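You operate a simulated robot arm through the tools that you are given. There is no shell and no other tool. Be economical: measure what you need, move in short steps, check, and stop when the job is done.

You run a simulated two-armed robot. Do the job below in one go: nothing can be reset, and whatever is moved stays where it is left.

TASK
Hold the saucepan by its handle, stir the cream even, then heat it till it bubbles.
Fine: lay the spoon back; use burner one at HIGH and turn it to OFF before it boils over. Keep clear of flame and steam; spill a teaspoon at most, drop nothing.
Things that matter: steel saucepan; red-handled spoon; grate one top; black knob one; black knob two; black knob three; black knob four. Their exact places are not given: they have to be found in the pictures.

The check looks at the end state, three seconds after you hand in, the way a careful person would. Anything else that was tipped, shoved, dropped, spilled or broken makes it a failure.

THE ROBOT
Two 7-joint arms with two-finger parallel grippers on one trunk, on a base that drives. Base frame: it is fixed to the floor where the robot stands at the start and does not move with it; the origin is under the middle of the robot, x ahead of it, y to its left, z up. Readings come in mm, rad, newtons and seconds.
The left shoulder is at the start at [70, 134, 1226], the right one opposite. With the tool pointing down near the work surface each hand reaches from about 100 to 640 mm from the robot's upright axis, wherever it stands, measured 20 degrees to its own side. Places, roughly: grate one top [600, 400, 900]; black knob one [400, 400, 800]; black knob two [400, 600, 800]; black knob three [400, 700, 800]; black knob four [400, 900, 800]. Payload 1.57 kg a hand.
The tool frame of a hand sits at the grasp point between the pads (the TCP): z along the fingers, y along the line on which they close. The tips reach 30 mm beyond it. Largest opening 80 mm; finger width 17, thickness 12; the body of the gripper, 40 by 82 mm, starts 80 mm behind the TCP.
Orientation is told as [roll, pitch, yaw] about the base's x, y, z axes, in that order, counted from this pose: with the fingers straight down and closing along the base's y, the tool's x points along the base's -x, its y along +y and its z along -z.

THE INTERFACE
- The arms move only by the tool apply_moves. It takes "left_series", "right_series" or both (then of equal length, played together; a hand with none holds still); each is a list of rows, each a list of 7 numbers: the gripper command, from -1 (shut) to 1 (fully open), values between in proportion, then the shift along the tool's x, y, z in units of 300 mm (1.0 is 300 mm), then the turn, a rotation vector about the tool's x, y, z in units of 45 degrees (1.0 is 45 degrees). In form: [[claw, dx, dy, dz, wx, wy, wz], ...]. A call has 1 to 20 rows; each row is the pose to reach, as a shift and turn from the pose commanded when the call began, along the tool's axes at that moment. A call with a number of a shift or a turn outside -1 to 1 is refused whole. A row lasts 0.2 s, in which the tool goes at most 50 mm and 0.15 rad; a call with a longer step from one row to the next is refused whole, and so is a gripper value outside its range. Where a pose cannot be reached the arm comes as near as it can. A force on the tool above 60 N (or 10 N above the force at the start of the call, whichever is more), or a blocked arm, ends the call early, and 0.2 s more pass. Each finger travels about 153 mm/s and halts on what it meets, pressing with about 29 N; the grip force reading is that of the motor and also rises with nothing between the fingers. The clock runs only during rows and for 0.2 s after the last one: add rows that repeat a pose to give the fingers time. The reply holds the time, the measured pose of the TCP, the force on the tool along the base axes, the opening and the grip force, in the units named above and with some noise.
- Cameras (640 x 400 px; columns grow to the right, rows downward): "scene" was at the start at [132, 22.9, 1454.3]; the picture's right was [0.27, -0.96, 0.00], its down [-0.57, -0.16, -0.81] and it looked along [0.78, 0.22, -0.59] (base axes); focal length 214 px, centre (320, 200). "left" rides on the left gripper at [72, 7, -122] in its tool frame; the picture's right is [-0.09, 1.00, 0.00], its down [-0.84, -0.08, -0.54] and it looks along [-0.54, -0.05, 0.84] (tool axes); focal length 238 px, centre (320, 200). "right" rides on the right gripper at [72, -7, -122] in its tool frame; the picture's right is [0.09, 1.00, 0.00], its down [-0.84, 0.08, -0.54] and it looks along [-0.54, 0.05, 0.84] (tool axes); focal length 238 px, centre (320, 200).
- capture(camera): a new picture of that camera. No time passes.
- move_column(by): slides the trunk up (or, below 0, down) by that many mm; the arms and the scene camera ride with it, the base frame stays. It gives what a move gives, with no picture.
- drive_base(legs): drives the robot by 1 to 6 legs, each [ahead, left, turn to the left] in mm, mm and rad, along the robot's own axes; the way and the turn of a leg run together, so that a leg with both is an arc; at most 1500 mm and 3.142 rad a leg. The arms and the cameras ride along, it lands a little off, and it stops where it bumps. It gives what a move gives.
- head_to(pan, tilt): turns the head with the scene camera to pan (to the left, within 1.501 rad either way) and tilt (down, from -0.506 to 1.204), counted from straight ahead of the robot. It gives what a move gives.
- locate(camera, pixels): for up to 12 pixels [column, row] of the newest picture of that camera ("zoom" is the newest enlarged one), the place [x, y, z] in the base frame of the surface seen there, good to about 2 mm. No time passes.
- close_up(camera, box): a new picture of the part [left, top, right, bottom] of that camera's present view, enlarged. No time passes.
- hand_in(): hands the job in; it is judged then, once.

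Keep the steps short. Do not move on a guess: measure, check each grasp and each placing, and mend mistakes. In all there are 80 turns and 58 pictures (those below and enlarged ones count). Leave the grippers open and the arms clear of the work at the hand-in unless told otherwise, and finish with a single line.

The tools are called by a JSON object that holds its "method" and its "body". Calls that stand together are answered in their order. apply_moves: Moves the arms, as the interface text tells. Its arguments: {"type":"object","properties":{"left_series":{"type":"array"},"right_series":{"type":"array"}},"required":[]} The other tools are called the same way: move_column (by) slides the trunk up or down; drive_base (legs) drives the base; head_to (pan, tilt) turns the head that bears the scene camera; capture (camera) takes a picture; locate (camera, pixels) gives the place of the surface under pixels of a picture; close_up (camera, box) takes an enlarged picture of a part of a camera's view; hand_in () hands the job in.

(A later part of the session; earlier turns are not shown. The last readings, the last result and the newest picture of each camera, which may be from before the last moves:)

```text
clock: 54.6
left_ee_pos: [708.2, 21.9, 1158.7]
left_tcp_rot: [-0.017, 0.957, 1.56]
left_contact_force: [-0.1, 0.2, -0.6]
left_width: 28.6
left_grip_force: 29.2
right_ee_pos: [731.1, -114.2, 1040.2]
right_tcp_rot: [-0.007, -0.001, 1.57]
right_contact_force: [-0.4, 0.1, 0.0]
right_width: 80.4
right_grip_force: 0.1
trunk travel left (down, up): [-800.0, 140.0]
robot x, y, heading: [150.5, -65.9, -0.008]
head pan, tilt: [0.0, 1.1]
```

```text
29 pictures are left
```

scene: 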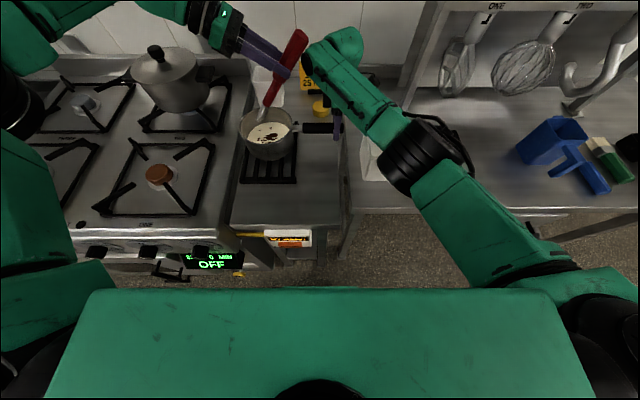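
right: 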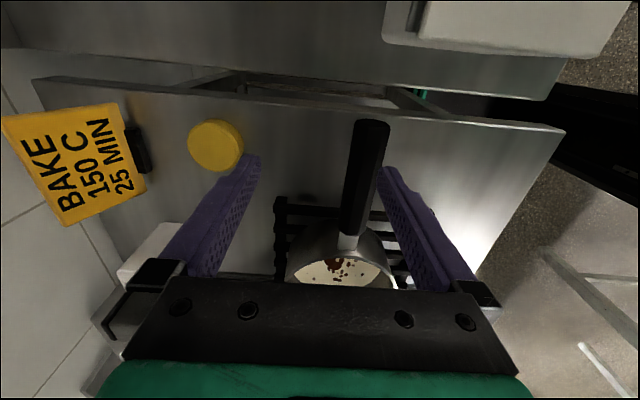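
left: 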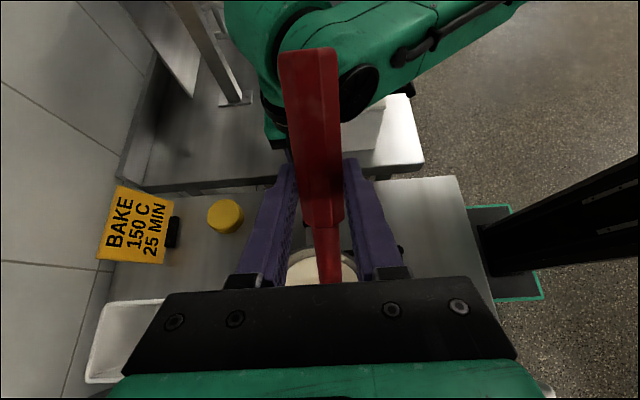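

Handle is seen left of... at (366,175), i.e. the hand is ~45 mm too far ahead. Shift the right hand back in x by 46 mm and let it settle.

{"method": "apply_moves", "body": {"right_series": [[1, 0, 0, 0, 0, 0, 0], [1, 0, 0.08, 0, 0, 0, 0], [1, 0, 0.155, 0, 0, 0, 0], [1, 0, 0.155, 0, 0, 0, 0]]}}

{"method": "capture", "body": {"camera": "right"}}

{"method": "locate", "body": {"camera": "right", "pixels": [[318, 128], [318, 150], [318, 170], [310, 160], [326, 160]]}}

```text
clock: 55.6
left_ee_pos: [715.9, 22.2, 1154.5]
left_tcp_rot: [-0.007, 0.96, 1.569]
left_contact_force: [0.8, -1.1, -0.2]
left_width: 28.6
left_grip_force: 29.1
right_ee_pos: [690.4, -112.5, 1034.9]
right_tcp_rot: [0.0, 0.0, 1.569]
right_contact_force: [0.6, 0.6, -1.1]
right_width: 80.0
right_grip_force: 0.0
trunk travel left (down, up): [-800.0, 140.0]
robot x, y, heading: [149.4, -65.1, -0.004]
head pan, tilt: [0.0, 1.1]
```

```text
28 pictures are left
```

right: 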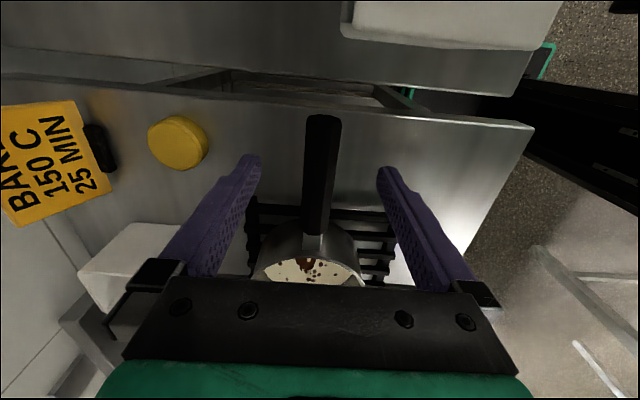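

```text
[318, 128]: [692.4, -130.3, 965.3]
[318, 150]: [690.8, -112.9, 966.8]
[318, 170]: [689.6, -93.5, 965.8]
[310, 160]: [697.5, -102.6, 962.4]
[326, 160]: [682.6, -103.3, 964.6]
```

Centred now. Descend 81 mm and close on the handle; the left hand shifts back to x≈688 at height.

{"method": "apply_moves", "body": {"right_series": [[1, 0, 0, 0.1, 0, 0, 0], [1, 0, 0, 0.19, 0, 0, 0], [1, 0, 0, 0.27, 0, 0, 0], [1, 0, 0, 0.27, 0, 0, 0], [0.2, 0, 0, 0.27, 0, 0, 0], [-0.2, 0, 0, 0.27, 0, 0, 0], [-0.5, 0, 0, 0.27, 0, 0, 0], [-1, 0, 0, 0.27, 0, 0, 0], [-1, 0, 0, 0.27, 0, 0, 0]], "left_series": [[-1, 0, 0.03, 0, 0, 0, 0], [-1, 0, 0.06, 0, 0, 0, 0], [-1, 0, 0.093, 0, 0, 0, 0], [-1, 0, 0.093, 0, 0, 0, 0], [-1, 0, 0.093, 0, 0, 0, 0], [-1, 0, 0.093, 0, 0, 0, 0], [-1, 0, 0.093, 0, 0, 0, 0], [-1, 0, 0.093, 0, 0, 0, 0], [-1, 0, 0.093, 0, 0, 0, 0]]}}

{"method": "close_up", "body": {"camera": "scene", "box": [200, 0, 400, 200]}}

```text
clock: 57.6
left_ee_pos: [685.5, 20.6, 1154.0]
left_tcp_rot: [-0.005, 0.957, 1.567]
left_contact_force: [-0.7, 0.5, -0.6]
left_width: 28.3
left_grip_force: 28.9
right_ee_pos: [690.7, -114.5, 953.4]
right_tcp_rot: [-0.001, 0.001, 1.569]
right_contact_force: [-2.1, -0.3, 0.0]
right_width: 30.5
right_grip_force: 29.6
trunk travel left (down, up): [-800.0, 140.0]
robot x, y, heading: [146.3, -64.4, -0.004]
head pan, tilt: [0.0, 1.1]
```

```text
2.00 times, centred on (300, 100) of scene
```

zoom: 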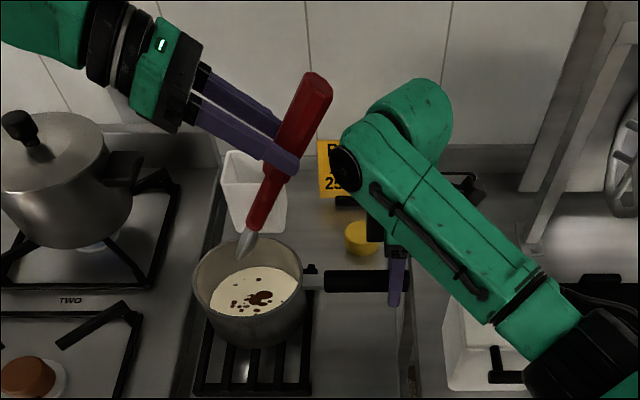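

Both hands are well placed. I measure the spoon tip, its end and the nearest part of the right wrist before lowering.

{"method": "locate", "body": {"camera": "zoom", "pixels": [[243, 250], [322, 85], [300, 110], [345, 165], [365, 125], [375, 110], [265, 200], [195, 275], [306, 282], [262, 297]]}}

```text
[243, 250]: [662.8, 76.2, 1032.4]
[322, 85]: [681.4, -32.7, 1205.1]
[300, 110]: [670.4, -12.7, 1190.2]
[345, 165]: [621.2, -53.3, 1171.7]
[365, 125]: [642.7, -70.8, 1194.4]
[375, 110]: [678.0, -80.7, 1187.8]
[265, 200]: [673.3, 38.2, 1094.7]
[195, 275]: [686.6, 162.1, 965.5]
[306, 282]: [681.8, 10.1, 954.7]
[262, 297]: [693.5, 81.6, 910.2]
```

Pan centre ≈(688,88), rim radius 77; the spoon end keeps ≥40 mm from the right wrist. Lower the spoon straight 124 mm into the cream slowly.

{"method": "apply_moves", "body": {"left_series": [[-1, -0.04, 0, 0.027, 0, 0, 0], [-1, -0.08, 0, 0.053, 0, 0, 0], [-1, -0.12, 0, 0.08, 0, 0, 0], [-1, -0.16, 0, 0.106, 0, 0, 0], [-1, -0.2, 0, 0.132, 0, 0, 0], [-1, -0.24, 0, 0.16, 0, 0, 0], [-1, -0.27, 0, 0.18, 0, 0, 0], [-1, -0.3, 0, 0.198, 0, 0, 0], [-1, -0.325, 0, 0.215, 0, 0, 0], [-1, -0.345, 0, 0.228, 0, 0, 0], [-1, -0.345, 0, 0.228, 0, 0, 0]]}}

{"method": "close_up", "body": {"camera": "scene", "box": [220, 50, 360, 180]}}

```text
clock: 60.0
left_ee_pos: [653.8, 27.2, 1057.6]
left_tcp_rot: [-0.007, 0.956, 1.567]
left_contact_force: [0.2, -0.5, -1.2]
left_width: 28.7
left_grip_force: 29.2
left hand out of reach, approached as far as the arm can: row 4, 5, 6, 7, 8, 9, 10, 11
right_ee_pos: [690.2, -114.4, 954.3]
right_tcp_rot: [-0.001, 0.001, 1.57]
right_contact_force: [-0.7, -0.8, -0.7]
right_width: 30.2
right_grip_force: 28.8
trunk travel left (down, up): [-800.0, 140.0]
robot x, y, heading: [147.5, -66.6, -0.001]
head pan, tilt: [0.0, 1.1]
```

```text
3.08 times, centred on (290, 115) of scene
```

zoom: 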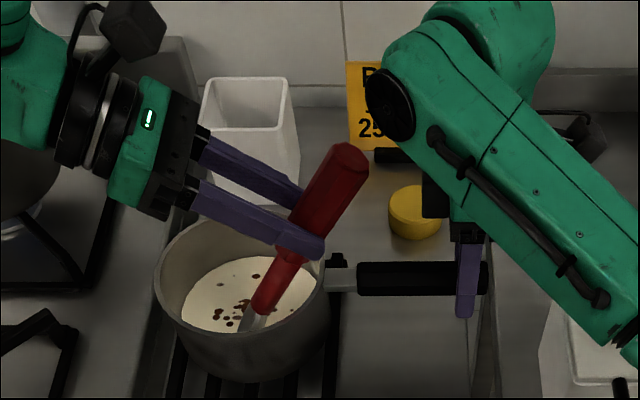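

The left wrist limits at this orientation (sideways 55° tilt). I'll raise 65 mm and yaw the hand 40° more, so the grip sits at the pan's far right and the wrist comes nearer to the robot.

{"method": "apply_moves", "body": {"left_series": [[-1, 0.09, 0, -0.063, 0, 0, 0], [-1, 0.177, 0, -0.125, 0, 0, 0], [-1, 0.175, -0.046, -0.129, 0.121, 0, -0.086], [-1, 0.173, -0.092, -0.132, 0.242, 0, -0.171], [-1, 0.17, -0.138, -0.136, 0.363, 0, -0.257], [-1, 0.167, -0.185, -0.14, 0.484, 0, -0.342], [-1, 0.165, -0.231, -0.143, 0.605, 0, -0.428], [-1, 0.162, -0.277, -0.147, 0.726, 0, -0.513], [-1, 0.162, -0.277, -0.147, 0.726, 0, -0.513]]}}

{"method": "close_up", "body": {"camera": "scene", "box": [200, 20, 380, 180]}}

```text
clock: 62.0
left_ee_pos: [737.4, 36.3, 1123.8]
left_tcp_rot: [0.0, 0.961, 2.272]
left_contact_force: [-0.4, 0.3, -0.9]
left_width: 28.6
left_grip_force: 28.4
right_ee_pos: [690.9, -114.4, 953.9]
right_tcp_rot: [-0.001, 0.0, 1.571]
right_contact_force: [-2.4, -0.2, -0.8]
right_width: 30.4
right_grip_force: 28.6
trunk travel left (down, up): [-800.0, 140.0]
robot x, y, heading: [150.0, -64.5, -0.003]
head pan, tilt: [0.0, 1.1]
```

```text
2.50 times, centred on (290, 100) of scene
```

zoom: 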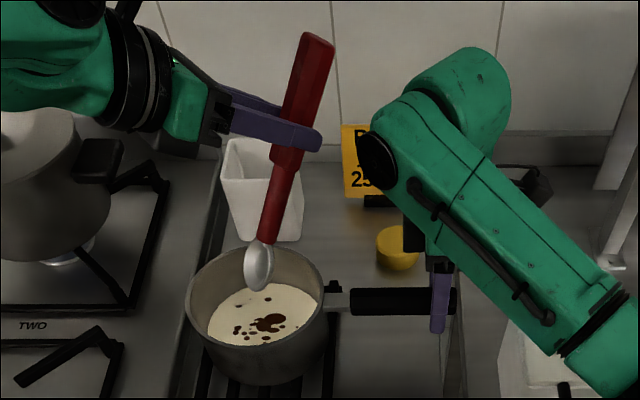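

Fully reached. Before lowering ~93 mm I check the height of the left wrist against the big pot behind it.

{"method": "locate", "body": {"camera": "zoom", "pixels": [[100, 155], [50, 150], [185, 140], [130, 100], [60, 80], [90, 30], [20, 110], [258, 283], [270, 200], [310, 40]]}}

```text
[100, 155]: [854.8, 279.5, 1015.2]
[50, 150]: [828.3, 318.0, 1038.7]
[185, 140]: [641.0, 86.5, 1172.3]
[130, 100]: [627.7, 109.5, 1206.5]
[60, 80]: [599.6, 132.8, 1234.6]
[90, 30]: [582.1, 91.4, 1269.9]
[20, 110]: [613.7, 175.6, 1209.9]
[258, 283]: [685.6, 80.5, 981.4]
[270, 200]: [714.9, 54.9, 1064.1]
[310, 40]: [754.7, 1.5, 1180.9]
```

Plenty of clearance. Lower 85 mm.

{"method": "apply_moves", "body": {"left_series": [[-1, -0.04, 0, 0.028, 0, 0, 0], [-1, -0.08, 0, 0.056, 0, 0, 0], [-1, -0.12, 0, 0.084, 0, 0, 0], [-1, -0.16, 0, 0.112, 0, 0, 0], [-1, -0.19, 0, 0.133, 0, 0, 0], [-1, -0.215, 0, 0.151, 0, 0, 0], [-1, -0.232, 0, 0.163, 0, 0, 0], [-1, -0.232, 0, 0.163, 0, 0, 0]]}}

{"method": "close_up", "body": {"camera": "scene", "box": [220, 60, 360, 180]}}

```text
clock: 63.8
left_ee_pos: [738.9, 35.3, 1041.9]
left_tcp_rot: [-0.007, 0.966, 2.264]
left_contact_force: [2.4, -2.8, 14.0]
left_width: 28.7
left_grip_force: 28.7
right_ee_pos: [690.5, -114.3, 953.7]
right_tcp_rot: [-0.001, 0.0, 1.569]
right_contact_force: [0.1, 4.2, 0.2]
right_width: 30.1
right_grip_force: 29.1
trunk travel left (down, up): [-800.0, 140.0]
robot x, y, heading: [152.9, -65.3, 0.001]
head pan, tilt: [0.0, 1.1]
```

```text
3.33 times, centred on (290, 120) of scene
```

zoom: 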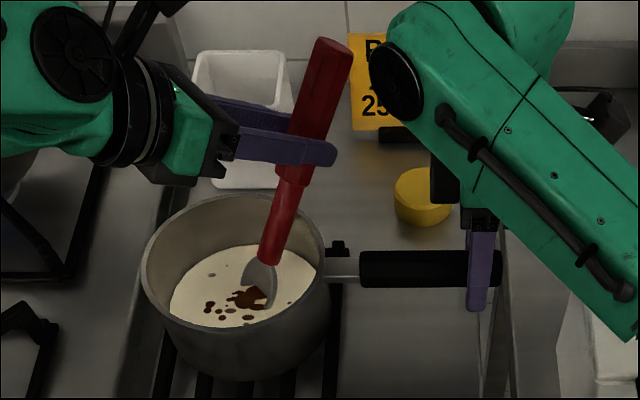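

Contact of 14 N: the tip touches the bottom. Raise 9 mm and stir one ellipse (±22 by ±34 mm, kept off the rim) slowly.

{"method": "apply_moves", "body": {"left_series": [[-1, 0.0245, 0, -0.0173, 0, 0, 0], [-1, 0.038, 0, 0.0018, 0, 0, 0], [-1, 0.0322, 0.0567, -0.0064, 0, 0, 0], [-1, 0.0168, 0.098, -0.0282, 0, 0, 0], [-1, -0.0043, 0.1133, -0.0581, 0, 0, 0], [-1, -0.0255, 0.098, -0.0881, 0, 0, 0], [-1, -0.0409, 0.0567, -0.1099, 0, 0, 0], [-1, -0.0466, 0, -0.1181, 0, 0, 0], [-1, -0.0409, -0.0567, -0.1099, 0, 0, 0], [-1, -0.0255, -0.098, -0.0881, 0, 0, 0], [-1, -0.0043, -0.1133, -0.0581, 0, 0, 0], [-1, 0.0168, -0.098, -0.0282, 0, 0, 0], [-1, 0.0322, -0.0567, -0.0064, 0, 0, 0], [-1, 0.038, 0, 0.0018, 0, 0, 0]]}}

{"method": "close_up", "body": {"camera": "scene", "box": [220, 60, 360, 180]}}

```text
clock: 66.8
left_ee_pos: [742.7, 29.4, 1047.4]
left_tcp_rot: [-0.001, 0.959, 2.27]
left_contact_force: [1.0, -0.7, -1.1]
left_width: 28.5
left_grip_force: 29.0
right_ee_pos: [690.3, -114.0, 954.1]
right_tcp_rot: [-0.002, 0.002, 1.571]
right_contact_force: [-2.1, -1.5, 0.9]
right_width: 30.6
right_grip_force: 28.6
trunk travel left (down, up): [-800.0, 140.0]
robot x, y, heading: [148.7, -60.7, -0.004]
head pan, tilt: [0.0, 1.1]
```

```text
3.33 times, centred on (290, 120) of scene
```

zoom: 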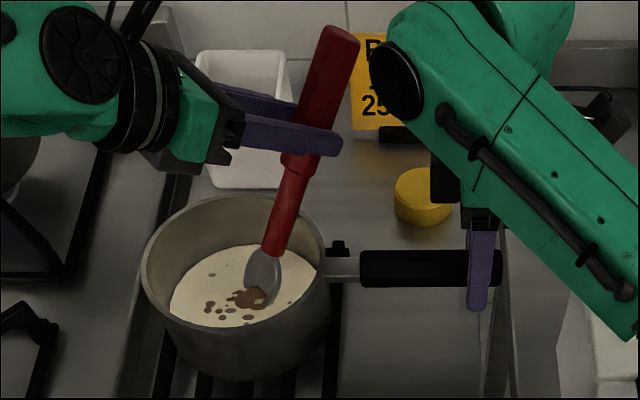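

The streaks are fading. Stir on: 1.5 ellipses then through the middle.

{"method": "apply_moves", "body": {"left_series": [[-1, -0.0058, 0.0567, -0.0082, 0, 0, 0], [-1, -0.0212, 0.098, -0.03, 0, 0, 0], [-1, -0.0423, 0.1133, -0.0599, 0, 0, 0], [-1, -0.0635, 0.098, -0.0899, 0, 0, 0], [-1, -0.0788, 0.0567, -0.1116, 0, 0, 0], [-1, -0.0846, 0, -0.1198, 0, 0, 0], [-1, -0.0788, -0.0567, -0.1116, 0, 0, 0], [-1, -0.0635, -0.098, -0.0899, 0, 0, 0], [-1, -0.0423, -0.1133, -0.0599, 0, 0, 0], [-1, -0.0212, -0.098, -0.03, 0, 0, 0], [-1, -0.0058, -0.0567, -0.0082, 0, 0, 0], [-1, 0, 0, 0, 0, 0, 0], [-1, -0.0058, 0.0567, -0.0082, 0, 0, 0], [-1, -0.0212, 0.098, -0.03, 0, 0, 0], [-1, -0.0423, 0.1133, -0.0599, 0, 0, 0], [-1, -0.0635, 0.098, -0.0899, 0, 0, 0], [-1, -0.0788, 0.0567, -0.1116, 0, 0, 0], [-1, -0.0846, 0, -0.1198, 0, 0, 0], [-1, -0.0423, 0, -0.0599, 0, 0, 0], [-1, 0, 0, 0, 0, 0, 0]]}}

{"method": "apply_moves", "body": {"left_series": [[-1, -0.0058, 0.0567, -0.0082, 0, 0, 0], [-1, -0.0212, 0.098, -0.03, 0, 0, 0], [-1, -0.0423, 0.1133, -0.0599, 0, 0, 0], [-1, -0.0635, 0.098, -0.0899, 0, 0, 0], [-1, -0.0788, 0.0567, -0.1116, 0, 0, 0], [-1, -0.0846, 0, -0.1198, 0, 0, 0], [-1, -0.0788, -0.0567, -0.1116, 0, 0, 0], [-1, -0.0635, -0.098, -0.0899, 0, 0, 0], [-1, -0.0423, -0.1133, -0.0599, 0, 0, 0], [-1, -0.0212, -0.098, -0.03, 0, 0, 0], [-1, -0.0058, -0.0567, -0.0082, 0, 0, 0], [-1, 0, 0, 0, 0, 0, 0], [-1, -0.0058, 0.0567, -0.0082, 0, 0, 0], [-1, -0.0212, 0.098, -0.03, 0, 0, 0], [-1, -0.0423, 0.1133, -0.0599, 0, 0, 0], [-1, -0.0635, 0.098, -0.0899, 0, 0, 0], [-1, -0.0788, 0.0567, -0.1116, 0, 0, 0], [-1, -0.0846, 0, -0.1198, 0, 0, 0], [-1, -0.0423, 0, -0.0599, 0, 0, 0], [-1, 0, 0, 0, 0, 0, 0]]}}

{"method": "close_up", "body": {"camera": "scene", "box": [220, 60, 360, 180]}}

```text
clock: 71.0
left_ee_pos: [742.6, 29.4, 1047.9]
left_tcp_rot: [-0.001, 0.958, 2.268]
left_contact_force: [0.4, -0.3, -1.2]
left_width: 28.6
left_grip_force: 28.5
right_ee_pos: [690.0, -115.1, 954.7]
right_tcp_rot: [0.0, 0.001, 1.57]
right_contact_force: [-0.7, -2.1, -0.3]
right_width: 30.1
right_grip_force: 29.4
trunk travel left (down, up): [-800.0, 140.0]
robot x, y, heading: [149.4, -68.5, -0.001]
head pan, tilt: [0.0, 1.1]
```

```text
clock: 75.2
left_ee_pos: [742.5, 30.7, 1047.8]
left_tcp_rot: [-0.004, 0.957, 2.269]
left_contact_force: [0.5, -0.6, -0.3]
left_width: 28.6
left_grip_force: 28.9
right_ee_pos: [690.4, -113.7, 953.3]
right_tcp_rot: [0.0, 0.001, 1.571]
right_contact_force: [-0.2, -2.6, 0.0]
right_width: 30.3
right_grip_force: 28.9
trunk travel left (down, up): [-800.0, 140.0]
robot x, y, heading: [147.5, -66.8, -0.003]
head pan, tilt: [0.0, 1.1]
```

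```text
3.33 times, centred on (290, 120) of scene
```

zoom: 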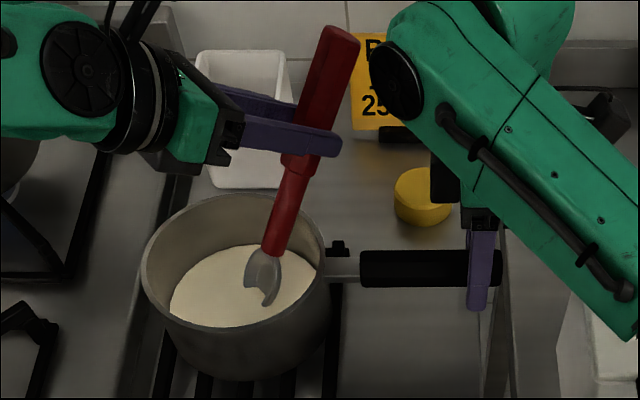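

The cream looks even. One more round for safety, then raise the spoon over the pan slowly so it drains.

{"method": "apply_moves", "body": {"left_series": [[-1, -0.0058, 0.0567, -0.0082, 0, 0, 0], [-1, -0.0212, 0.098, -0.03, 0, 0, 0], [-1, -0.0423, 0.1133, -0.0599, 0, 0, 0], [-1, -0.0635, 0.098, -0.0899, 0, 0, 0], [-1, -0.0788, 0.0567, -0.1116, 0, 0, 0], [-1, -0.0846, 0, -0.1198, 0, 0, 0], [-1, -0.0788, -0.0567, -0.1116, 0, 0, 0], [-1, -0.0635, -0.098, -0.0899, 0, 0, 0], [-1, -0.0423, -0.1133, -0.0599, 0, 0, 0], [-1, -0.0212, -0.098, -0.03, 0, 0, 0], [-1, -0.0058, -0.0567, -0.0082, 0, 0, 0], [-1, 0, 0, 0, 0, 0, 0], [-1, -0.0212, 0, -0.03, 0, 0, 0], [-1, -0.0212, 0, -0.03, 0, 0, 0]]}}

{"method": "apply_moves", "body": {"left_series": [[-1, 0.02, 0, -0.014, 0, 0, 0], [-1, 0.045, 0, -0.032, 0, 0, 0], [-1, 0.075, 0, -0.053, 0, 0, 0], [-1, 0.1, 0, -0.07, 0, 0, 0], [-1, 0.13, 0, -0.092, 0, 0, 0], [-1, 0.13, 0, -0.092, 0, 0, 0], [-1, 0.13, 0, -0.092, 0, 0, 0], [-1, 0.13, 0, -0.092, 0, 0, 0], [-1, 0.13, 0, -0.092, 0, 0, 0], [-1, 0.13, 0, -0.092, 0, 0, 0], [-1, 0.13, 0, -0.092, 0, 0, 0], [-1, 0.13, 0, -0.092, 0, 0, 0], [-1, 0.13, 0, -0.092, 0, 0, 0], [-1, 0.13, 0, -0.092, 0, 0, 0], [-1, 0.17, 0, -0.12, 0, 0, 0], [-1, 0.21, 0, -0.148, 0, 0, 0], [-1, 0.25, 0, -0.176, 0, 0, 0], [-1, 0.29, 0, -0.204, 0, 0, 0], [-1, 0.32, 0, -0.225, 0, 0, 0], [-1, 0.32, 0, -0.225, 0, 0, 0]]}}

{"method": "close_up", "body": {"camera": "scene", "box": [200, 20, 380, 180]}}

```text
clock: 78.2
left_ee_pos: [733.8, 38.7, 1049.0]
left_tcp_rot: [-0.002, 0.96, 2.267]
left_contact_force: [-1.4, -0.6, -0.8]
left_width: 28.6
left_grip_force: 28.8
right_ee_pos: [690.6, -114.7, 953.6]
right_tcp_rot: [0.0, 0.001, 1.57]
right_contact_force: [-2.0, -2.5, -0.4]
right_width: 30.2
right_grip_force: 29.3
trunk travel left (down, up): [-800.0, 140.0]
robot x, y, heading: [149.3, -66.6, -0.001]
head pan, tilt: [0.0, 1.1]
```

```text
clock: 82.4
left_ee_pos: [736.0, 38.9, 1166.4]
left_tcp_rot: [0.001, 0.96, 2.269]
left_contact_force: [1.0, -0.2, -0.5]
left_width: 28.7
left_grip_force: 29.1
right_ee_pos: [690.7, -114.0, 954.9]
right_tcp_rot: [0.0, -0.001, 1.572]
right_contact_force: [-2.0, -1.0, -0.8]
right_width: 30.4
right_grip_force: 28.9
trunk travel left (down, up): [-800.0, 140.0]
robot x, y, heading: [149.0, -63.0, -0.003]
head pan, tilt: [0.0, 1.1]
```

```text
2.50 times, centred on (290, 100) of scene
```

zoom: 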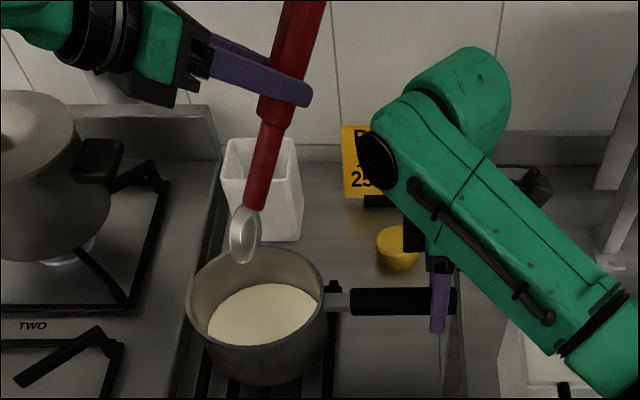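

Spoon drained, cream even. Release the pan handle and take the right hand up and away; the left comes back over the front, yawing back.

{"method": "apply_moves", "body": {"right_series": [[-0.4, 0, 0, 0, 0, 0, 0], [0.3, 0, 0, 0, 0, 0, 0], [1, 0, 0, 0, 0, 0, 0], [1, 0, 0, 0, 0, 0, 0], [1, 0, 0, -0.1, 0, 0, 0], [1, 0, 0, -0.2, 0, 0, 0], [1, 0, 0, -0.33, 0, 0, 0], [1, 0.05, 0, -0.45, 0, 0, 0], [1, 0.15, 0, -0.55, 0, 0, 0], [1, 0.28, 0, -0.6, 0, 0, 0], [1, 0.4, 0, -0.6, 0, 0, 0], [1, 0.5, 0, -0.6, 0, 0, 0]], "left_series": [[-1, 0, 0, 0, 0, 0, 0], [-1, 0, 0, 0, 0, 0, 0], [-1, 0, 0, 0, 0, 0, 0], [-1, 0, 0, 0, 0, 0, 0], [-1, -0.039, 0.065, -0.055, -0.104, 0, 0.073], [-1, -0.077, 0.131, -0.11, -0.207, 0, 0.147], [-1, -0.116, 0.196, -0.165, -0.311, 0, 0.22], [-1, -0.155, 0.261, -0.219, -0.415, 0, 0.293], [-1, -0.194, 0.326, -0.274, -0.519, 0, 0.366], [-1, -0.232, 0.392, -0.329, -0.622, 0, 0.44], [-1, -0.271, 0.457, -0.384, -0.726, 0, 0.513], [-1, -0.271, 0.457, -0.384, -0.726, 0, 0.513]]}}

```text
clock: 85.0
left_ee_pos: [539.7, 56.6, 1165.0]
left_tcp_rot: [-0.005, 0.957, 1.565]
left_contact_force: [-0.1, -0.7, -1.5]
left_width: 28.6
left_grip_force: 29.4
right_ee_pos: [691.1, -265.5, 1134.2]
right_tcp_rot: [0.0, -0.002, 1.572]
right_contact_force: [-0.7, -0.4, 0.5]
right_width: 80.0
right_grip_force: 0.1
trunk travel left (down, up): [-800.0, 140.0]
robot x, y, heading: [149.3, -63.0, -0.005]
head pan, tilt: [0.0, 1.1]
```

Now level the spoon (45° of the 55° first) and pull the right hand back and up.

{"method": "apply_moves", "body": {"left_series": [[-1, 0, 0, 0, 0, -0.14, 0], [-1, 0, 0, 0, 0, -0.28, 0], [-1, 0, 0, 0, 0, -0.42, 0], [-1, 0, 0, 0, 0, -0.56, 0], [-1, 0, 0, 0, 0, -0.7, 0], [-1, 0, 0, 0, 0, -0.85, 0], [-1, 0, 0, 0, 0, -1, 0]], "right_series": [[1, 0, 0.08, -0.05, 0, 0, 0], [1, 0, 0.18, -0.1, 0, 0, 0], [1, 0, 0.28, -0.15, 0, 0, 0], [1, 0, 0.38, -0.2, 0, 0, 0], [1, 0, 0.48, -0.25, 0, 0, 0], [1, 0, 0.56, -0.3, 0, 0, 0], [1, 0, 0.6, -0.3, 0, 0, 0]]}}

{"method": "drive_base", "body": {"legs": [[-50, -117, 0]]}}

```text
clock: 86.6
left_ee_pos: [539.4, 56.8, 1164.7]
left_tcp_rot: [-0.003, 0.171, 1.571]
left_contact_force: [-0.1, -0.7, -0.3]
left_width: 28.6
left_grip_force: 28.6
right_ee_pos: [509.4, -264.6, 1223.7]
right_tcp_rot: [0.0, -0.003, 1.57]
right_contact_force: [-0.1, 0.2, -0.1]
right_width: 79.9
right_grip_force: 0.1
trunk travel left (down, up): [-800.0, 140.0]
robot x, y, heading: [149.2, -65.0, -0.002]
head pan, tilt: [0.0, 1.1]
```

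```text
clock: 87.8
left_ee_pos: [489.7, -54.5, 1163.7]
left_tcp_rot: [-0.002, 0.175, 1.573]
left_contact_force: [0.2, -0.1, -1.7]
left_width: 28.5
left_grip_force: 28.8
right_ee_pos: [460.6, -376.8, 1222.0]
right_tcp_rot: [0.001, 0.002, 1.569]
right_contact_force: [-1.1, -0.6, -0.6]
right_width: 80.1
right_grip_force: 0.0
trunk travel left (down, up): [-800.0, 140.0]
robot x, y, heading: [99.7, -181.0, 0.002]
head pan, tilt: [0.0, 1.1]
```

Go to (477,-20,1000) with the tool straight down.

{"method": "apply_moves", "body": {"left_series": [[-1, 0, 0, 0, 0, -0.045, 0], [-1, -0.04, 0.01, 0.1, 0, -0.09, 0], [-1, -0.08, 0.02, 0.2, 0, -0.13, 0], [-1, -0.12, 0.03, 0.3, 0, -0.18, 0], [-1, -0.16, 0.04, 0.4, 0, -0.222, 0], [-1, -0.212, 0.043, 0.518, 0, -0.222, 0], [-1, -0.212, 0.043, 0.518, 0, -0.222, 0]]}}

{"method": "close_up", "body": {"camera": "scene", "box": [120, 40, 360, 260]}}

```text
clock: 89.4
left_ee_pos: [476.0, -22.7, 999.7]
left_tcp_rot: [-0.003, -0.002, 1.571]
left_contact_force: [-0.7, -0.3, -0.3]
left_width: 28.8
left_grip_force: 29.6
right_ee_pos: [460.0, -378.4, 1223.5]
right_tcp_rot: [0.001, -0.001, 1.57]
right_contact_force: [-0.7, -0.1, 0.4]
right_width: 79.7
right_grip_force: 0.2
trunk travel left (down, up): [-800.0, 140.0]
robot x, y, heading: [97.7, -180.7, -0.003]
head pan, tilt: [0.0, 1.1]
```

```text
1.82 times, centred on (240, 150) of scene
```

zoom: 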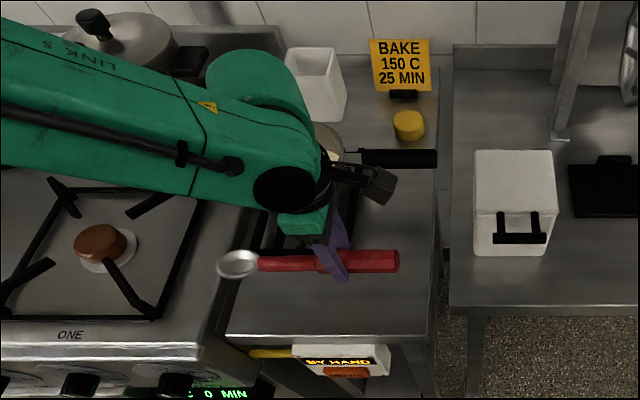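

Spoon is level over its old place. Lower 106 mm, slowly at the end, and check contact before opening.

{"method": "apply_moves", "body": {"left_series": [[-1, -0.005, 0, 0.1, 0, 0, 0], [-1, -0.007, 0, 0.2, 0, 0, 0], [-1, -0.007, 0, 0.27, 0, 0, 0], [-1, -0.007, 0, 0.31, 0, 0, 0], [-1, -0.007, 0, 0.335, 0, 0, 0], [-1, -0.007, 0, 0.348, 0, 0, 0], [-1, -0.007, 0, 0.355, 0, 0, 0], [-1, -0.007, 0, 0.355, 0, 0, 0]]}}

{"method": "close_up", "body": {"camera": "scene", "box": [180, 140, 320, 240]}}

```text
clock: 91.2
left_ee_pos: [477.3, -18.3, 894.7]
left_tcp_rot: [-0.004, -0.002, 1.572]
left_contact_force: [-0.6, 1.0, 4.2]
left_width: 28.6
left_grip_force: 29.3
right_ee_pos: [459.7, -378.5, 1223.1]
right_tcp_rot: [-0.003, 0.0, 1.571]
right_contact_force: [0.0, 0.0, 0.5]
right_width: 80.1
right_grip_force: 0.1
trunk travel left (down, up): [-800.0, 140.0]
robot x, y, heading: [97.3, -179.9, -0.001]
head pan, tilt: [0.0, 1.1]
```

```text
4.00 times, centred on (250, 190) of scene
```

zoom: 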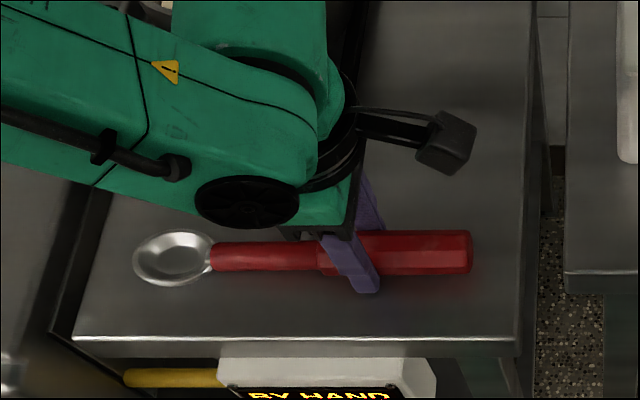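

It rests (4 N). Open and rise 200 mm.

{"method": "apply_moves", "body": {"left_series": [[-0.2, 0, 0, 0, 0, 0, 0], [0.1, 0, 0, 0, 0, 0, 0], [0.5, 0, 0, 0, 0, 0, 0], [1, 0, 0, 0, 0, 0, 0], [1, 0, 0, 0, 0, 0, 0], [1, 0, 0, -0.08, 0, 0, 0], [1, 0, 0, -0.2, 0, 0, 0], [1, 0, 0, -0.35, 0, 0, 0], [1, 0, 0, -0.5, 0, 0, 0], [1, 0, 0, -0.65, 0, 0, 0]]}}

{"method": "capture", "body": {"camera": "left"}}

```text
clock: 93.4
left_ee_pos: [474.5, -21.7, 1088.7]
left_tcp_rot: [-0.004, -0.004, 1.571]
left_contact_force: [-0.1, 0.2, 1.0]
left_width: 80.0
left_grip_force: 0.0
right_ee_pos: [459.0, -380.1, 1223.2]
right_tcp_rot: [-0.002, 0.0, 1.572]
right_contact_force: [0.3, -0.7, -0.6]
right_width: 80.1
right_grip_force: 0.1
trunk travel left (down, up): [-800.0, 140.0]
robot x, y, heading: [97.4, -180.6, -0.002]
head pan, tilt: [0.0, 1.1]
```

```text
18 pictures are left
```

left: 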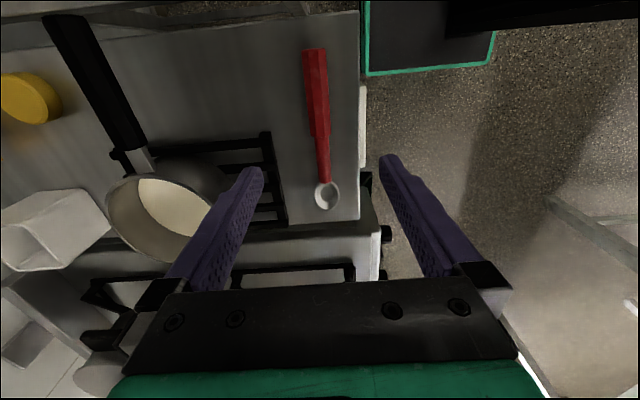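

The spoon lies as before. Next the pan: I'll take the handle close to the pan with the left hand (which can also reach grate one). Move over (689,-40,1085).

{"method": "apply_moves", "body": {"left_series": [[1, 0.01, -0.12, 0, 0, 0, 0], [1, 0.02, -0.24, 0, 0, 0, 0], [1, 0.03, -0.36, 0, 0, 0, 0], [1, 0.04, -0.48, 0, 0, 0, 0], [1, 0.05, -0.6, 0, 0, 0, 0], [1, 0.06, -0.715, 0, 0, 0, 0], [1, 0.06, -0.715, 0, 0, 0, 0]]}}

{"method": "capture", "body": {"camera": "left"}}

{"method": "locate", "body": {"camera": "left", "pixels": [[318, 110], [318, 150], [318, 190], [318, 220], [305, 150], [330, 150], [330, 180], [305, 180]]}}

```text
clock: 95.0
left_ee_pos: [639.5, -12.0, 1087.7]
left_tcp_rot: [-0.002, -0.002, 1.572]
left_contact_force: [0.1, -0.2, -1.0]
left_width: 80.0
left_grip_force: 0.1
left hand out of reach, approached as far as the arm can: row 5, 6, 7
right_ee_pos: [460.7, -379.3, 1222.9]
right_tcp_rot: [-0.001, 0.001, 1.57]
right_contact_force: [-0.7, 0.4, -0.1]
right_width: 80.1
right_grip_force: 0.2
trunk travel left (down, up): [-800.0, 140.0]
robot x, y, heading: [98.2, -179.9, -0.003]
head pan, tilt: [0.0, 1.1]
```

```text
17 pictures are left
```

left: 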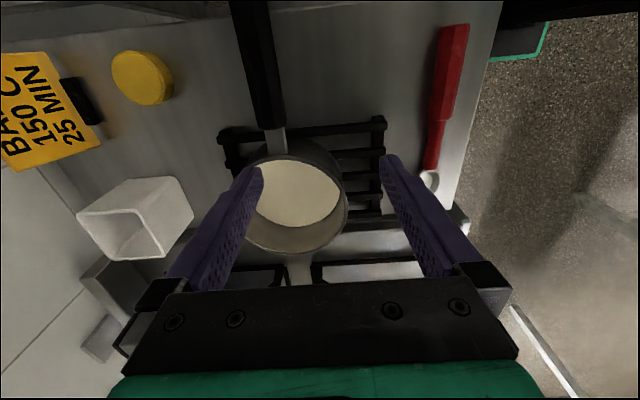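

```text
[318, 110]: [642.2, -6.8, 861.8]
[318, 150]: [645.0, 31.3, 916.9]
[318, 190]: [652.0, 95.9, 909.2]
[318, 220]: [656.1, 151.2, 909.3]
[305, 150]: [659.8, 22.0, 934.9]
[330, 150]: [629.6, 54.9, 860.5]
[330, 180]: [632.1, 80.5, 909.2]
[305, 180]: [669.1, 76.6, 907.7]
```

Left at yaw +90 can't reach; the right hand showed that the mirrored yaw (-90 for the left) reaches well. Back off, raise, and turn the left hand through 180° in 45° parts, then re-place the base at about (130,-100).

{"method": "apply_moves", "body": {"left_series": [[1, 0, 0.05, -0.04, 0, 0, 0.16], [1, 0, 0.12, -0.08, 0, 0, 0.33], [1, 0, 0.19, -0.12, 0, 0, 0.5], [1, 0, 0.26, -0.16, 0, 0, 0.66], [1, 0, 0.33, -0.2, 0, 0, 0.83], [1, 0, 0.4, -0.2, 0, 0, 1]]}}

{"method": "apply_moves", "body": {"left_series": [[1, 0, 0, 0, 0, 0, 0.16], [1, 0, 0, 0, 0, 0, 0.33], [1, 0, 0, 0, 0, 0, 0.5], [1, 0, 0, 0, 0, 0, 0.66], [1, 0, 0, 0, 0, 0, 0.83], [1, 0, 0, 0, 0, 0, 1]]}}

{"method": "apply_moves", "body": {"left_series": [[1, 0, 0, 0, 0, 0, 0.16], [1, 0, 0, 0, 0, 0, 0.33], [1, 0, 0, 0, 0, 0, 0.5], [1, 0, 0, 0, 0, 0, 0.66], [1, 0, 0, 0, 0, 0, 0.83], [1, 0, 0, 0, 0, 0, 1]]}}

{"method": "apply_moves", "body": {"left_series": [[1, 0, 0, 0, 0, 0, 0.16], [1, 0, 0, 0, 0, 0, 0.33], [1, 0, 0, 0, 0, 0, 0.5], [1, 0, 0, 0, 0, 0, 0.66], [1, 0, 0, 0, 0, 0, 0.83], [1, 0, 0, 0, 0, 0, 1]]}}

{"method": "drive_base", "body": {"legs": [[34, 80, 0]]}}

```text
clock: 96.4
left_ee_pos: [517.5, -12.6, 1150.8]
left_tcp_rot: [-0.003, -0.003, 0.786]
left_contact_force: [0.1, 0.3, 0.2]
left_width: 80.1
left_grip_force: 0.0
right_ee_pos: [458.1, -378.6, 1223.3]
right_tcp_rot: [-0.002, -0.002, 1.571]
right_contact_force: [0.0, -0.5, -0.5]
right_width: 79.7
right_grip_force: 0.0
trunk travel left (down, up): [-800.0, 140.0]
robot x, y, heading: [99.6, -181.5, 0.001]
head pan, tilt: [0.0, 1.1]
```

```text
clock: 97.8
left_ee_pos: [518.3, -12.5, 1150.0]
left_tcp_rot: [0.001, -0.002, 0.0]
left_contact_force: [0.4, -1.4, 0.0]
left_width: 80.1
left_grip_force: 0.0
right_ee_pos: [460.4, -380.1, 1223.2]
right_tcp_rot: [-0.001, 0.001, 1.572]
right_contact_force: [-0.3, 0.1, -0.3]
right_width: 80.0
right_grip_force: 0.0
trunk travel left (down, up): [-800.0, 140.0]
robot x, y, heading: [95.6, -182.8, 0.006]
head pan, tilt: [0.0, 1.1]
```

```text
clock: 99.2
left_ee_pos: [517.7, -13.0, 1150.2]
left_tcp_rot: [0.003, -0.001, -0.787]
left_contact_force: [0.1, 0.0, 0.6]
left_width: 79.8
left_grip_force: 0.1
right_ee_pos: [460.0, -378.6, 1223.9]
right_tcp_rot: [-0.001, -0.001, 1.571]
right_contact_force: [0.7, 0.6, 0.2]
right_width: 80.0
right_grip_force: 0.0
trunk travel left (down, up): [-800.0, 140.0]
robot x, y, heading: [97.8, -182.5, 0.001]
head pan, tilt: [0.0, 1.1]
```

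```text
clock: 100.6
left_ee_pos: [518.2, -12.7, 1149.8]
left_tcp_rot: [0.006, 0.002, -1.572]
left_contact_force: [0.3, 0.2, -0.4]
left_width: 79.9
left_grip_force: 0.1
right_ee_pos: [460.0, -378.8, 1223.4]
right_tcp_rot: [-0.002, -0.001, 1.57]
right_contact_force: [-0.7, -0.3, 0.9]
right_width: 80.2
right_grip_force: 0.1
trunk travel left (down, up): [-800.0, 140.0]
robot x, y, heading: [99.6, -182.4, 0.001]
head pan, tilt: [0.0, 1.1]
```

```text
clock: 101.7
left_ee_pos: [549.2, 63.6, 1151.4]
left_tcp_rot: [0.004, 0.005, -1.568]
left_contact_force: [-1.0, -0.6, 0.1]
left_width: 79.9
left_grip_force: 0.0
right_ee_pos: [491.6, -304.7, 1222.3]
right_tcp_rot: [-0.001, -0.004, 1.57]
right_contact_force: [0.4, -0.8, -0.2]
right_width: 80.1
right_grip_force: 0.0
trunk travel left (down, up): [-800.0, 140.0]
robot x, y, heading: [130.4, -105.2, 0.002]
head pan, tilt: [0.0, 1.1]
```

Go over the handle root (689,-45,1080).

{"method": "apply_moves", "body": {"left_series": [[1, -0.07, 0.09, 0.045, 0, 0, 0], [1, -0.14, 0.18, 0.09, 0, 0, 0], [1, -0.21, 0.27, 0.135, 0, 0, 0], [1, -0.28, 0.36, 0.18, 0, 0, 0], [1, -0.367, 0.457, 0.233, 0, 0, 0], [1, -0.367, 0.457, 0.233, 0, 0, 0]]}}

{"method": "capture", "body": {"camera": "left"}}

```text
clock: 103.1
left_ee_pos: [629.6, 9.4, 1087.0]
left_tcp_rot: [0.004, 0.0, -1.57]
left_contact_force: [0.5, 0.7, 0.3]
left_width: 80.0
left_grip_force: 0.0
left hand out of reach, approached as far as the arm can: row 3, 4, 5, 6
right_ee_pos: [493.7, -299.4, 1222.9]
right_tcp_rot: [0.0, -0.002, 1.57]
right_contact_force: [0.7, 0.0, -0.1]
right_width: 79.9
right_grip_force: 0.1
trunk travel left (down, up): [-800.0, 140.0]
robot x, y, heading: [132.9, -102.9, -0.002]
head pan, tilt: [0.0, 1.1]
```

```text
16 pictures are left
```

left: 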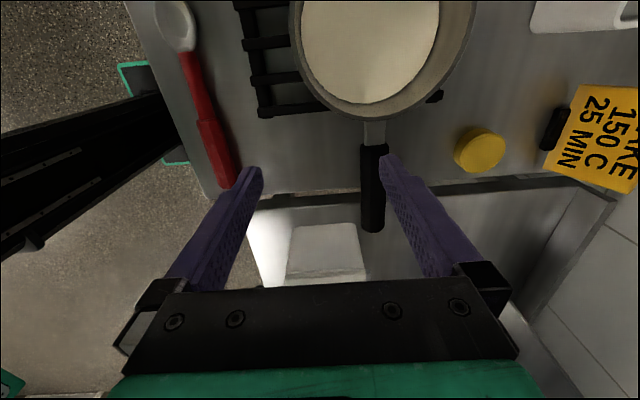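

The left arm's reach is poorer in this posture too, whereas the right reached this handle easily. So the right hand will carry the pan. First bring the left hand back, up, and toward yaw 0; then drive to (100,0).

{"method": "apply_moves", "body": {"left_series": [[1, 0, 0, -0.12, 0, 0, -0.1], [1, 0.05, -0.05, -0.2, 0, 0, -0.22], [1, 0.1, -0.12, -0.28, 0, 0, -0.36], [1, 0.16, -0.19, -0.33, 0, 0, -0.5], [1, 0.22, -0.26, -0.33, 0, 0, -0.66], [1, 0.28, -0.33, -0.33, 0, 0, -0.83], [1, 0.33, -0.4, -0.33, 0, 0, -1]]}}

{"method": "apply_moves", "body": {"left_series": [[1, 0, 0, 0, 0, 0, -0.16], [1, 0, 0, 0, 0, 0, -0.33], [1, 0, 0, 0, 0, 0, -0.5], [1, 0, 0, 0, 0, 0, -0.66], [1, 0, 0, 0, 0, 0, -0.83], [1, 0, 0, 0, 0, 0, -1]]}}

{"method": "drive_base", "body": {"legs": [[-33, 103, 0]]}}

```text
clock: 104.7
left_ee_pos: [508.8, 109.2, 1185.4]
left_tcp_rot: [0.002, -0.003, -0.782]
left_contact_force: [-0.4, -0.5, 0.9]
left_width: 80.0
left_grip_force: 0.1
right_ee_pos: [491.4, -300.8, 1223.9]
right_tcp_rot: [-0.001, 0.0, 1.571]
right_contact_force: [0.2, -0.5, 0.4]
right_width: 79.8
right_grip_force: 0.1
trunk travel left (down, up): [-800.0, 140.0]
robot x, y, heading: [133.2, -103.5, 0.002]
head pan, tilt: [0.0, 1.1]
```

```text
clock: 106.1
left_ee_pos: [509.7, 108.8, 1185.0]
left_tcp_rot: [0.003, -0.004, 0.004]
left_contact_force: [0.0, 0.6, 0.0]
left_width: 80.0
left_grip_force: 0.1
right_ee_pos: [493.9, -300.7, 1224.7]
right_tcp_rot: [0.0, 0.001, 1.571]
right_contact_force: [-0.6, 0.2, -0.2]
right_width: 79.9
right_grip_force: 0.1
trunk travel left (down, up): [-800.0, 140.0]
robot x, y, heading: [132.0, -103.0, -0.001]
head pan, tilt: [0.0, 1.1]
```

```text
clock: 107.3
left_ee_pos: [478.5, 207.4, 1185.4]
left_tcp_rot: [0.005, -0.003, 0.001]
left_contact_force: [-1.2, -0.9, 0.7]
left_width: 80.2
left_grip_force: 0.1
right_ee_pos: [461.7, -200.9, 1222.2]
right_tcp_rot: [0.001, -0.004, 1.568]
right_contact_force: [0.2, -0.2, -1.3]
right_width: 79.9
right_grip_force: 0.1
trunk travel left (down, up): [-800.0, 140.0]
robot x, y, heading: [99.2, 2.2, 0.0]
head pan, tilt: [0.0, 1.1]
```

I plan to lean the right hand ~40° so the pads lie longer along the handle (better hold against the pan's weight). I first check the height of the white box on the right.

{"method": "capture", "body": {"camera": "scene"}}

```text
15 pictures are left
```

scene: 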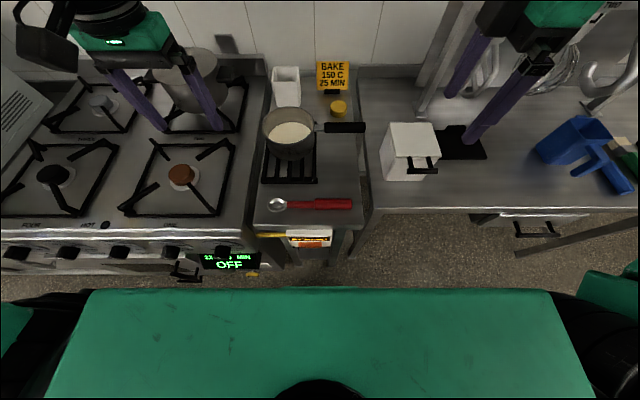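

{"method": "locate", "body": {"camera": "scene", "pixels": [[395, 130], [390, 155], [430, 130], [412, 145], [182, 172], [135, 205], [215, 205], [225, 150], [160, 150], [345, 127], [290, 132], [265, 118]]}}

```text
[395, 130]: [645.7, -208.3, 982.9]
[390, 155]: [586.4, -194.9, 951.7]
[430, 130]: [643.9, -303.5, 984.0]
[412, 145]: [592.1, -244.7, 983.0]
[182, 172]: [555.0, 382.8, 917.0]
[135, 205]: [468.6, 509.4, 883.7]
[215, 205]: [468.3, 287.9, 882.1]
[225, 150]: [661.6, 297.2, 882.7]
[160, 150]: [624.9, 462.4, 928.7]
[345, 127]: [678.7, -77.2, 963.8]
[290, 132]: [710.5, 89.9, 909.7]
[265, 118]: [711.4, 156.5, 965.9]
```

Box top is z 984 at x≤660, so a 30° lean is clear. Grate arms top ≈929, burner centre ≈(552,385). Move the right hand over the handle at (689,-62,1060), leaning.

{"method": "apply_moves", "body": {"right_series": [[1, -0.057, -0.095, 0.068, 0, -0.083, 0], [1, -0.113, -0.19, 0.136, 0, -0.167, 0], [1, -0.17, -0.285, 0.204, 0, -0.25, 0], [1, -0.227, -0.38, 0.271, 0, -0.333, 0], [1, -0.283, -0.475, 0.339, 0, -0.417, 0], [1, -0.34, -0.57, 0.407, 0, -0.5, 0], [1, -0.397, -0.665, 0.475, 0, -0.583, 0], [1, -0.453, -0.76, 0.543, 0, -0.667, 0], [1, -0.453, -0.76, 0.543, 0, -0.667, 0]]}}

{"method": "capture", "body": {"camera": "right"}}

{"method": "locate", "body": {"camera": "right", "pixels": [[320, 120], [320, 150], [320, 170], [310, 150], [330, 150], [305, 170], [335, 170], [320, 200]]}}

```text
clock: 109.3
left_ee_pos: [477.0, 210.6, 1186.5]
left_tcp_rot: [0.0, -0.002, -0.001]
left_contact_force: [0.2, 0.2, -0.3]
left_width: 79.9
left_grip_force: 0.0
right_ee_pos: [689.6, -64.0, 1061.2]
right_tcp_rot: [-0.002, -0.526, 1.571]
right_contact_force: [-0.5, -0.7, 0.3]
right_width: 80.2
right_grip_force: 0.0
trunk travel left (down, up): [-800.0, 140.0]
robot x, y, heading: [100.7, 2.2, -0.003]
head pan, tilt: [0.0, 1.1]
```

```text
14 pictures are left
```

right: 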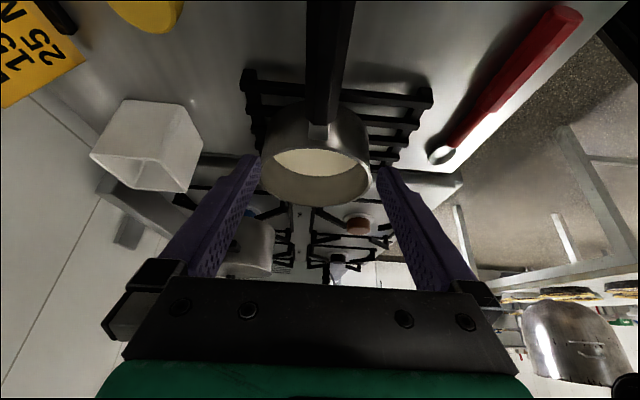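

```text
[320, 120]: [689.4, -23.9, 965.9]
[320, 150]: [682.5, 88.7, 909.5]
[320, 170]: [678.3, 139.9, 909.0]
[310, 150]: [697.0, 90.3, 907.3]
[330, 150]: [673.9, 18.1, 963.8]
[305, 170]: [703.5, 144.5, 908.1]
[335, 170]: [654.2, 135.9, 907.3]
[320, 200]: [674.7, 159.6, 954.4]
```

Aligned (handle at x 689). Lower 107 mm vertically and close.

{"method": "apply_moves", "body": {"right_series": [[1, 0.06, 0, 0.104, 0, 0, 0], [1, 0.12, 0, 0.208, 0, 0, 0], [1, 0.16, 0, 0.277, 0, 0, 0], [1, 0.178, 0, 0.309, 0, 0, 0], [1, 0.178, 0, 0.309, 0, 0, 0], [0.2, 0.178, 0, 0.309, 0, 0, 0], [-0.2, 0.178, 0, 0.309, 0, 0, 0], [-0.5, 0.178, 0, 0.309, 0, 0, 0], [-1, 0.178, 0, 0.309, 0, 0, 0], [-1, 0.178, 0, 0.309, 0, 0, 0], [-1, 0.178, 0, 0.309, 0, 0, 0]]}}

```text
clock: 111.7
left_ee_pos: [478.0, 210.2, 1185.7]
left_tcp_rot: [0.0, -0.003, -0.002]
left_contact_force: [-0.4, 0.9, 0.5]
left_width: 79.9
left_grip_force: 0.0
right_ee_pos: [688.9, -62.8, 953.8]
right_tcp_rot: [0.002, -0.523, 1.569]
right_contact_force: [2.1, -0.2, 1.3]
right_width: 30.4
right_grip_force: 29.3
trunk travel left (down, up): [-800.0, 140.0]
robot x, y, heading: [100.3, 6.5, 0.0]
head pan, tilt: [0.0, 1.1]
```

Gripped (30.4 mm). Test lift of 10 mm, slowly, then look at the pan's level.

{"method": "apply_moves", "body": {"right_series": [[-1, -0.003, 0, -0.0058, 0, 0, 0], [-1, -0.006, 0, -0.0115, 0, 0, 0], [-1, -0.009, 0, -0.0173, 0, 0, 0], [-1, -0.012, 0, -0.023, 0, 0, 0], [-1, -0.0167, 0, -0.0289, 0, 0, 0], [-1, -0.0167, 0, -0.0289, 0, 0, 0], [-1, -0.0167, 0, -0.0289, 0, 0, 0]]}}

{"method": "close_up", "body": {"camera": "scene", "box": [230, 60, 380, 200]}}

{"method": "locate", "body": {"camera": "zoom", "pixels": [[140, 250], [220, 170], [380, 285], [255, 305], [265, 340], [200, 310]]}}

```text
clock: 113.3
left_ee_pos: [478.4, 211.1, 1185.9]
left_tcp_rot: [0.002, -0.002, 0.0]
left_contact_force: [0.4, -0.7, -0.1]
left_width: 79.9
left_grip_force: 0.1
right_ee_pos: [689.8, -62.4, 963.6]
right_tcp_rot: [0.002, -0.522, 1.57]
right_contact_force: [-1.1, 0.9, -7.2]
right_width: 30.4
right_grip_force: 29.0
trunk travel left (down, up): [-800.0, 140.0]
robot x, y, heading: [99.0, 2.2, -0.004]
head pan, tilt: [0.0, 1.1]
```

```text
2.86 times, centred on (305, 130) of scene
```

zoom: 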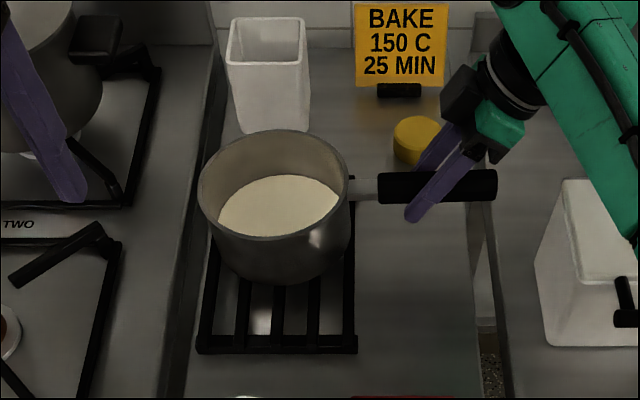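

```text
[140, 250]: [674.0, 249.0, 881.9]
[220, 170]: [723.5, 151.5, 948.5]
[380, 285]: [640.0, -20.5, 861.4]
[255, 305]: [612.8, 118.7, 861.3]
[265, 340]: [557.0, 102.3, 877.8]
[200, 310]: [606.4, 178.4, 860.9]
```

{"method": "locate", "body": {"camera": "zoom", "pixels": [[200, 190], [203, 178], [349, 172], [346, 165], [392, 182], [480, 182], [235, 195], [320, 190], [277, 133]]}}

```text
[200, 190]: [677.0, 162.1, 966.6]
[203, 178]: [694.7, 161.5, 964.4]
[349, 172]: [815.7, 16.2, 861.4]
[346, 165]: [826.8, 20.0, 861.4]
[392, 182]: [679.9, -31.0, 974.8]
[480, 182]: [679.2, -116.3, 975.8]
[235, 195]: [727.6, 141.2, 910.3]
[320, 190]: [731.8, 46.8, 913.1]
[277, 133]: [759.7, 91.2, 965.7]
```

The handle rose 10 mm but the far rim stayed at 965: the pan droops in a one-hand grip. I'll set it level again and steady the far rim with the left hand (yaw 0, fingertips above the cream) so both hands carry it level.

{"method": "apply_moves", "body": {"right_series": [[-1, 0.005, 0, 0.009, 0, 0, 0], [-1, 0.01, 0, 0.018, 0, 0, 0], [-1, 0.0167, 0, 0.0289, 0, 0, 0], [-1, 0.0167, 0, 0.0289, 0, 0, 0], [-1, 0.0167, 0, 0.0289, 0, 0, 0], [-1, 0.0167, 0, 0.0289, 0, 0, 0], [-1, 0.0167, 0, 0.0289, 0, 0, 0], [-1, 0.0167, 0, 0.0289, 0, 0, 0]], "left_series": [[1, -0.1, -0.022, 0.06, 0, 0, 0], [1, -0.2, -0.045, 0.12, 0, 0, 0], [1, -0.3, -0.067, 0.18, 0, 0, 0], [1, -0.4, -0.09, 0.24, 0, 0, 0], [1, -0.5, -0.112, 0.3, 0, 0, 0], [1, -0.6, -0.135, 0.36, 0, 0, 0], [1, -0.7, -0.157, 0.42, 0, 0, 0], [1, -0.7, -0.157, 0.42, 0, 0, 0]]}}

{"method": "capture", "body": {"camera": "left"}}

{"method": "locate", "body": {"camera": "left", "pixels": [[320, 200], [310, 200], [330, 200], [340, 200], [320, 190], [320, 210], [300, 200], [320, 180]]}}

```text
clock: 115.1
left_ee_pos: [644.0, 181.7, 1068.0]
left_tcp_rot: [0.003, -0.007, -0.001]
left_contact_force: [0.3, 0.4, -0.5]
left_width: 79.9
left_grip_force: 0.0
left hand out of reach, approached as far as the arm can: row 6, 7, 8
right_ee_pos: [689.0, -64.5, 954.5]
right_tcp_rot: [-0.003, -0.525, 1.569]
right_contact_force: [3.0, -9.8, 7.3]
right_width: 30.4
right_grip_force: 28.6
trunk travel left (down, up): [-800.0, 140.0]
robot x, y, heading: [99.2, 4.6, -0.003]
head pan, tilt: [0.0, 1.1]
```

```text
12 pictures are left
```

left: 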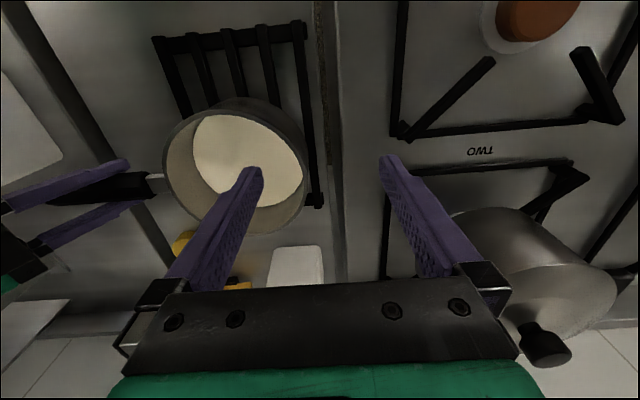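

```text
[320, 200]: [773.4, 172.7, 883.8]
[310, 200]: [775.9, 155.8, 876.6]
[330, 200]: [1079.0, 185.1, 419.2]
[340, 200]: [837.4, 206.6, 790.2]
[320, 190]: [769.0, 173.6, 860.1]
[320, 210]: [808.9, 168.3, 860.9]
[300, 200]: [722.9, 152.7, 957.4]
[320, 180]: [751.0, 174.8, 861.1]
```

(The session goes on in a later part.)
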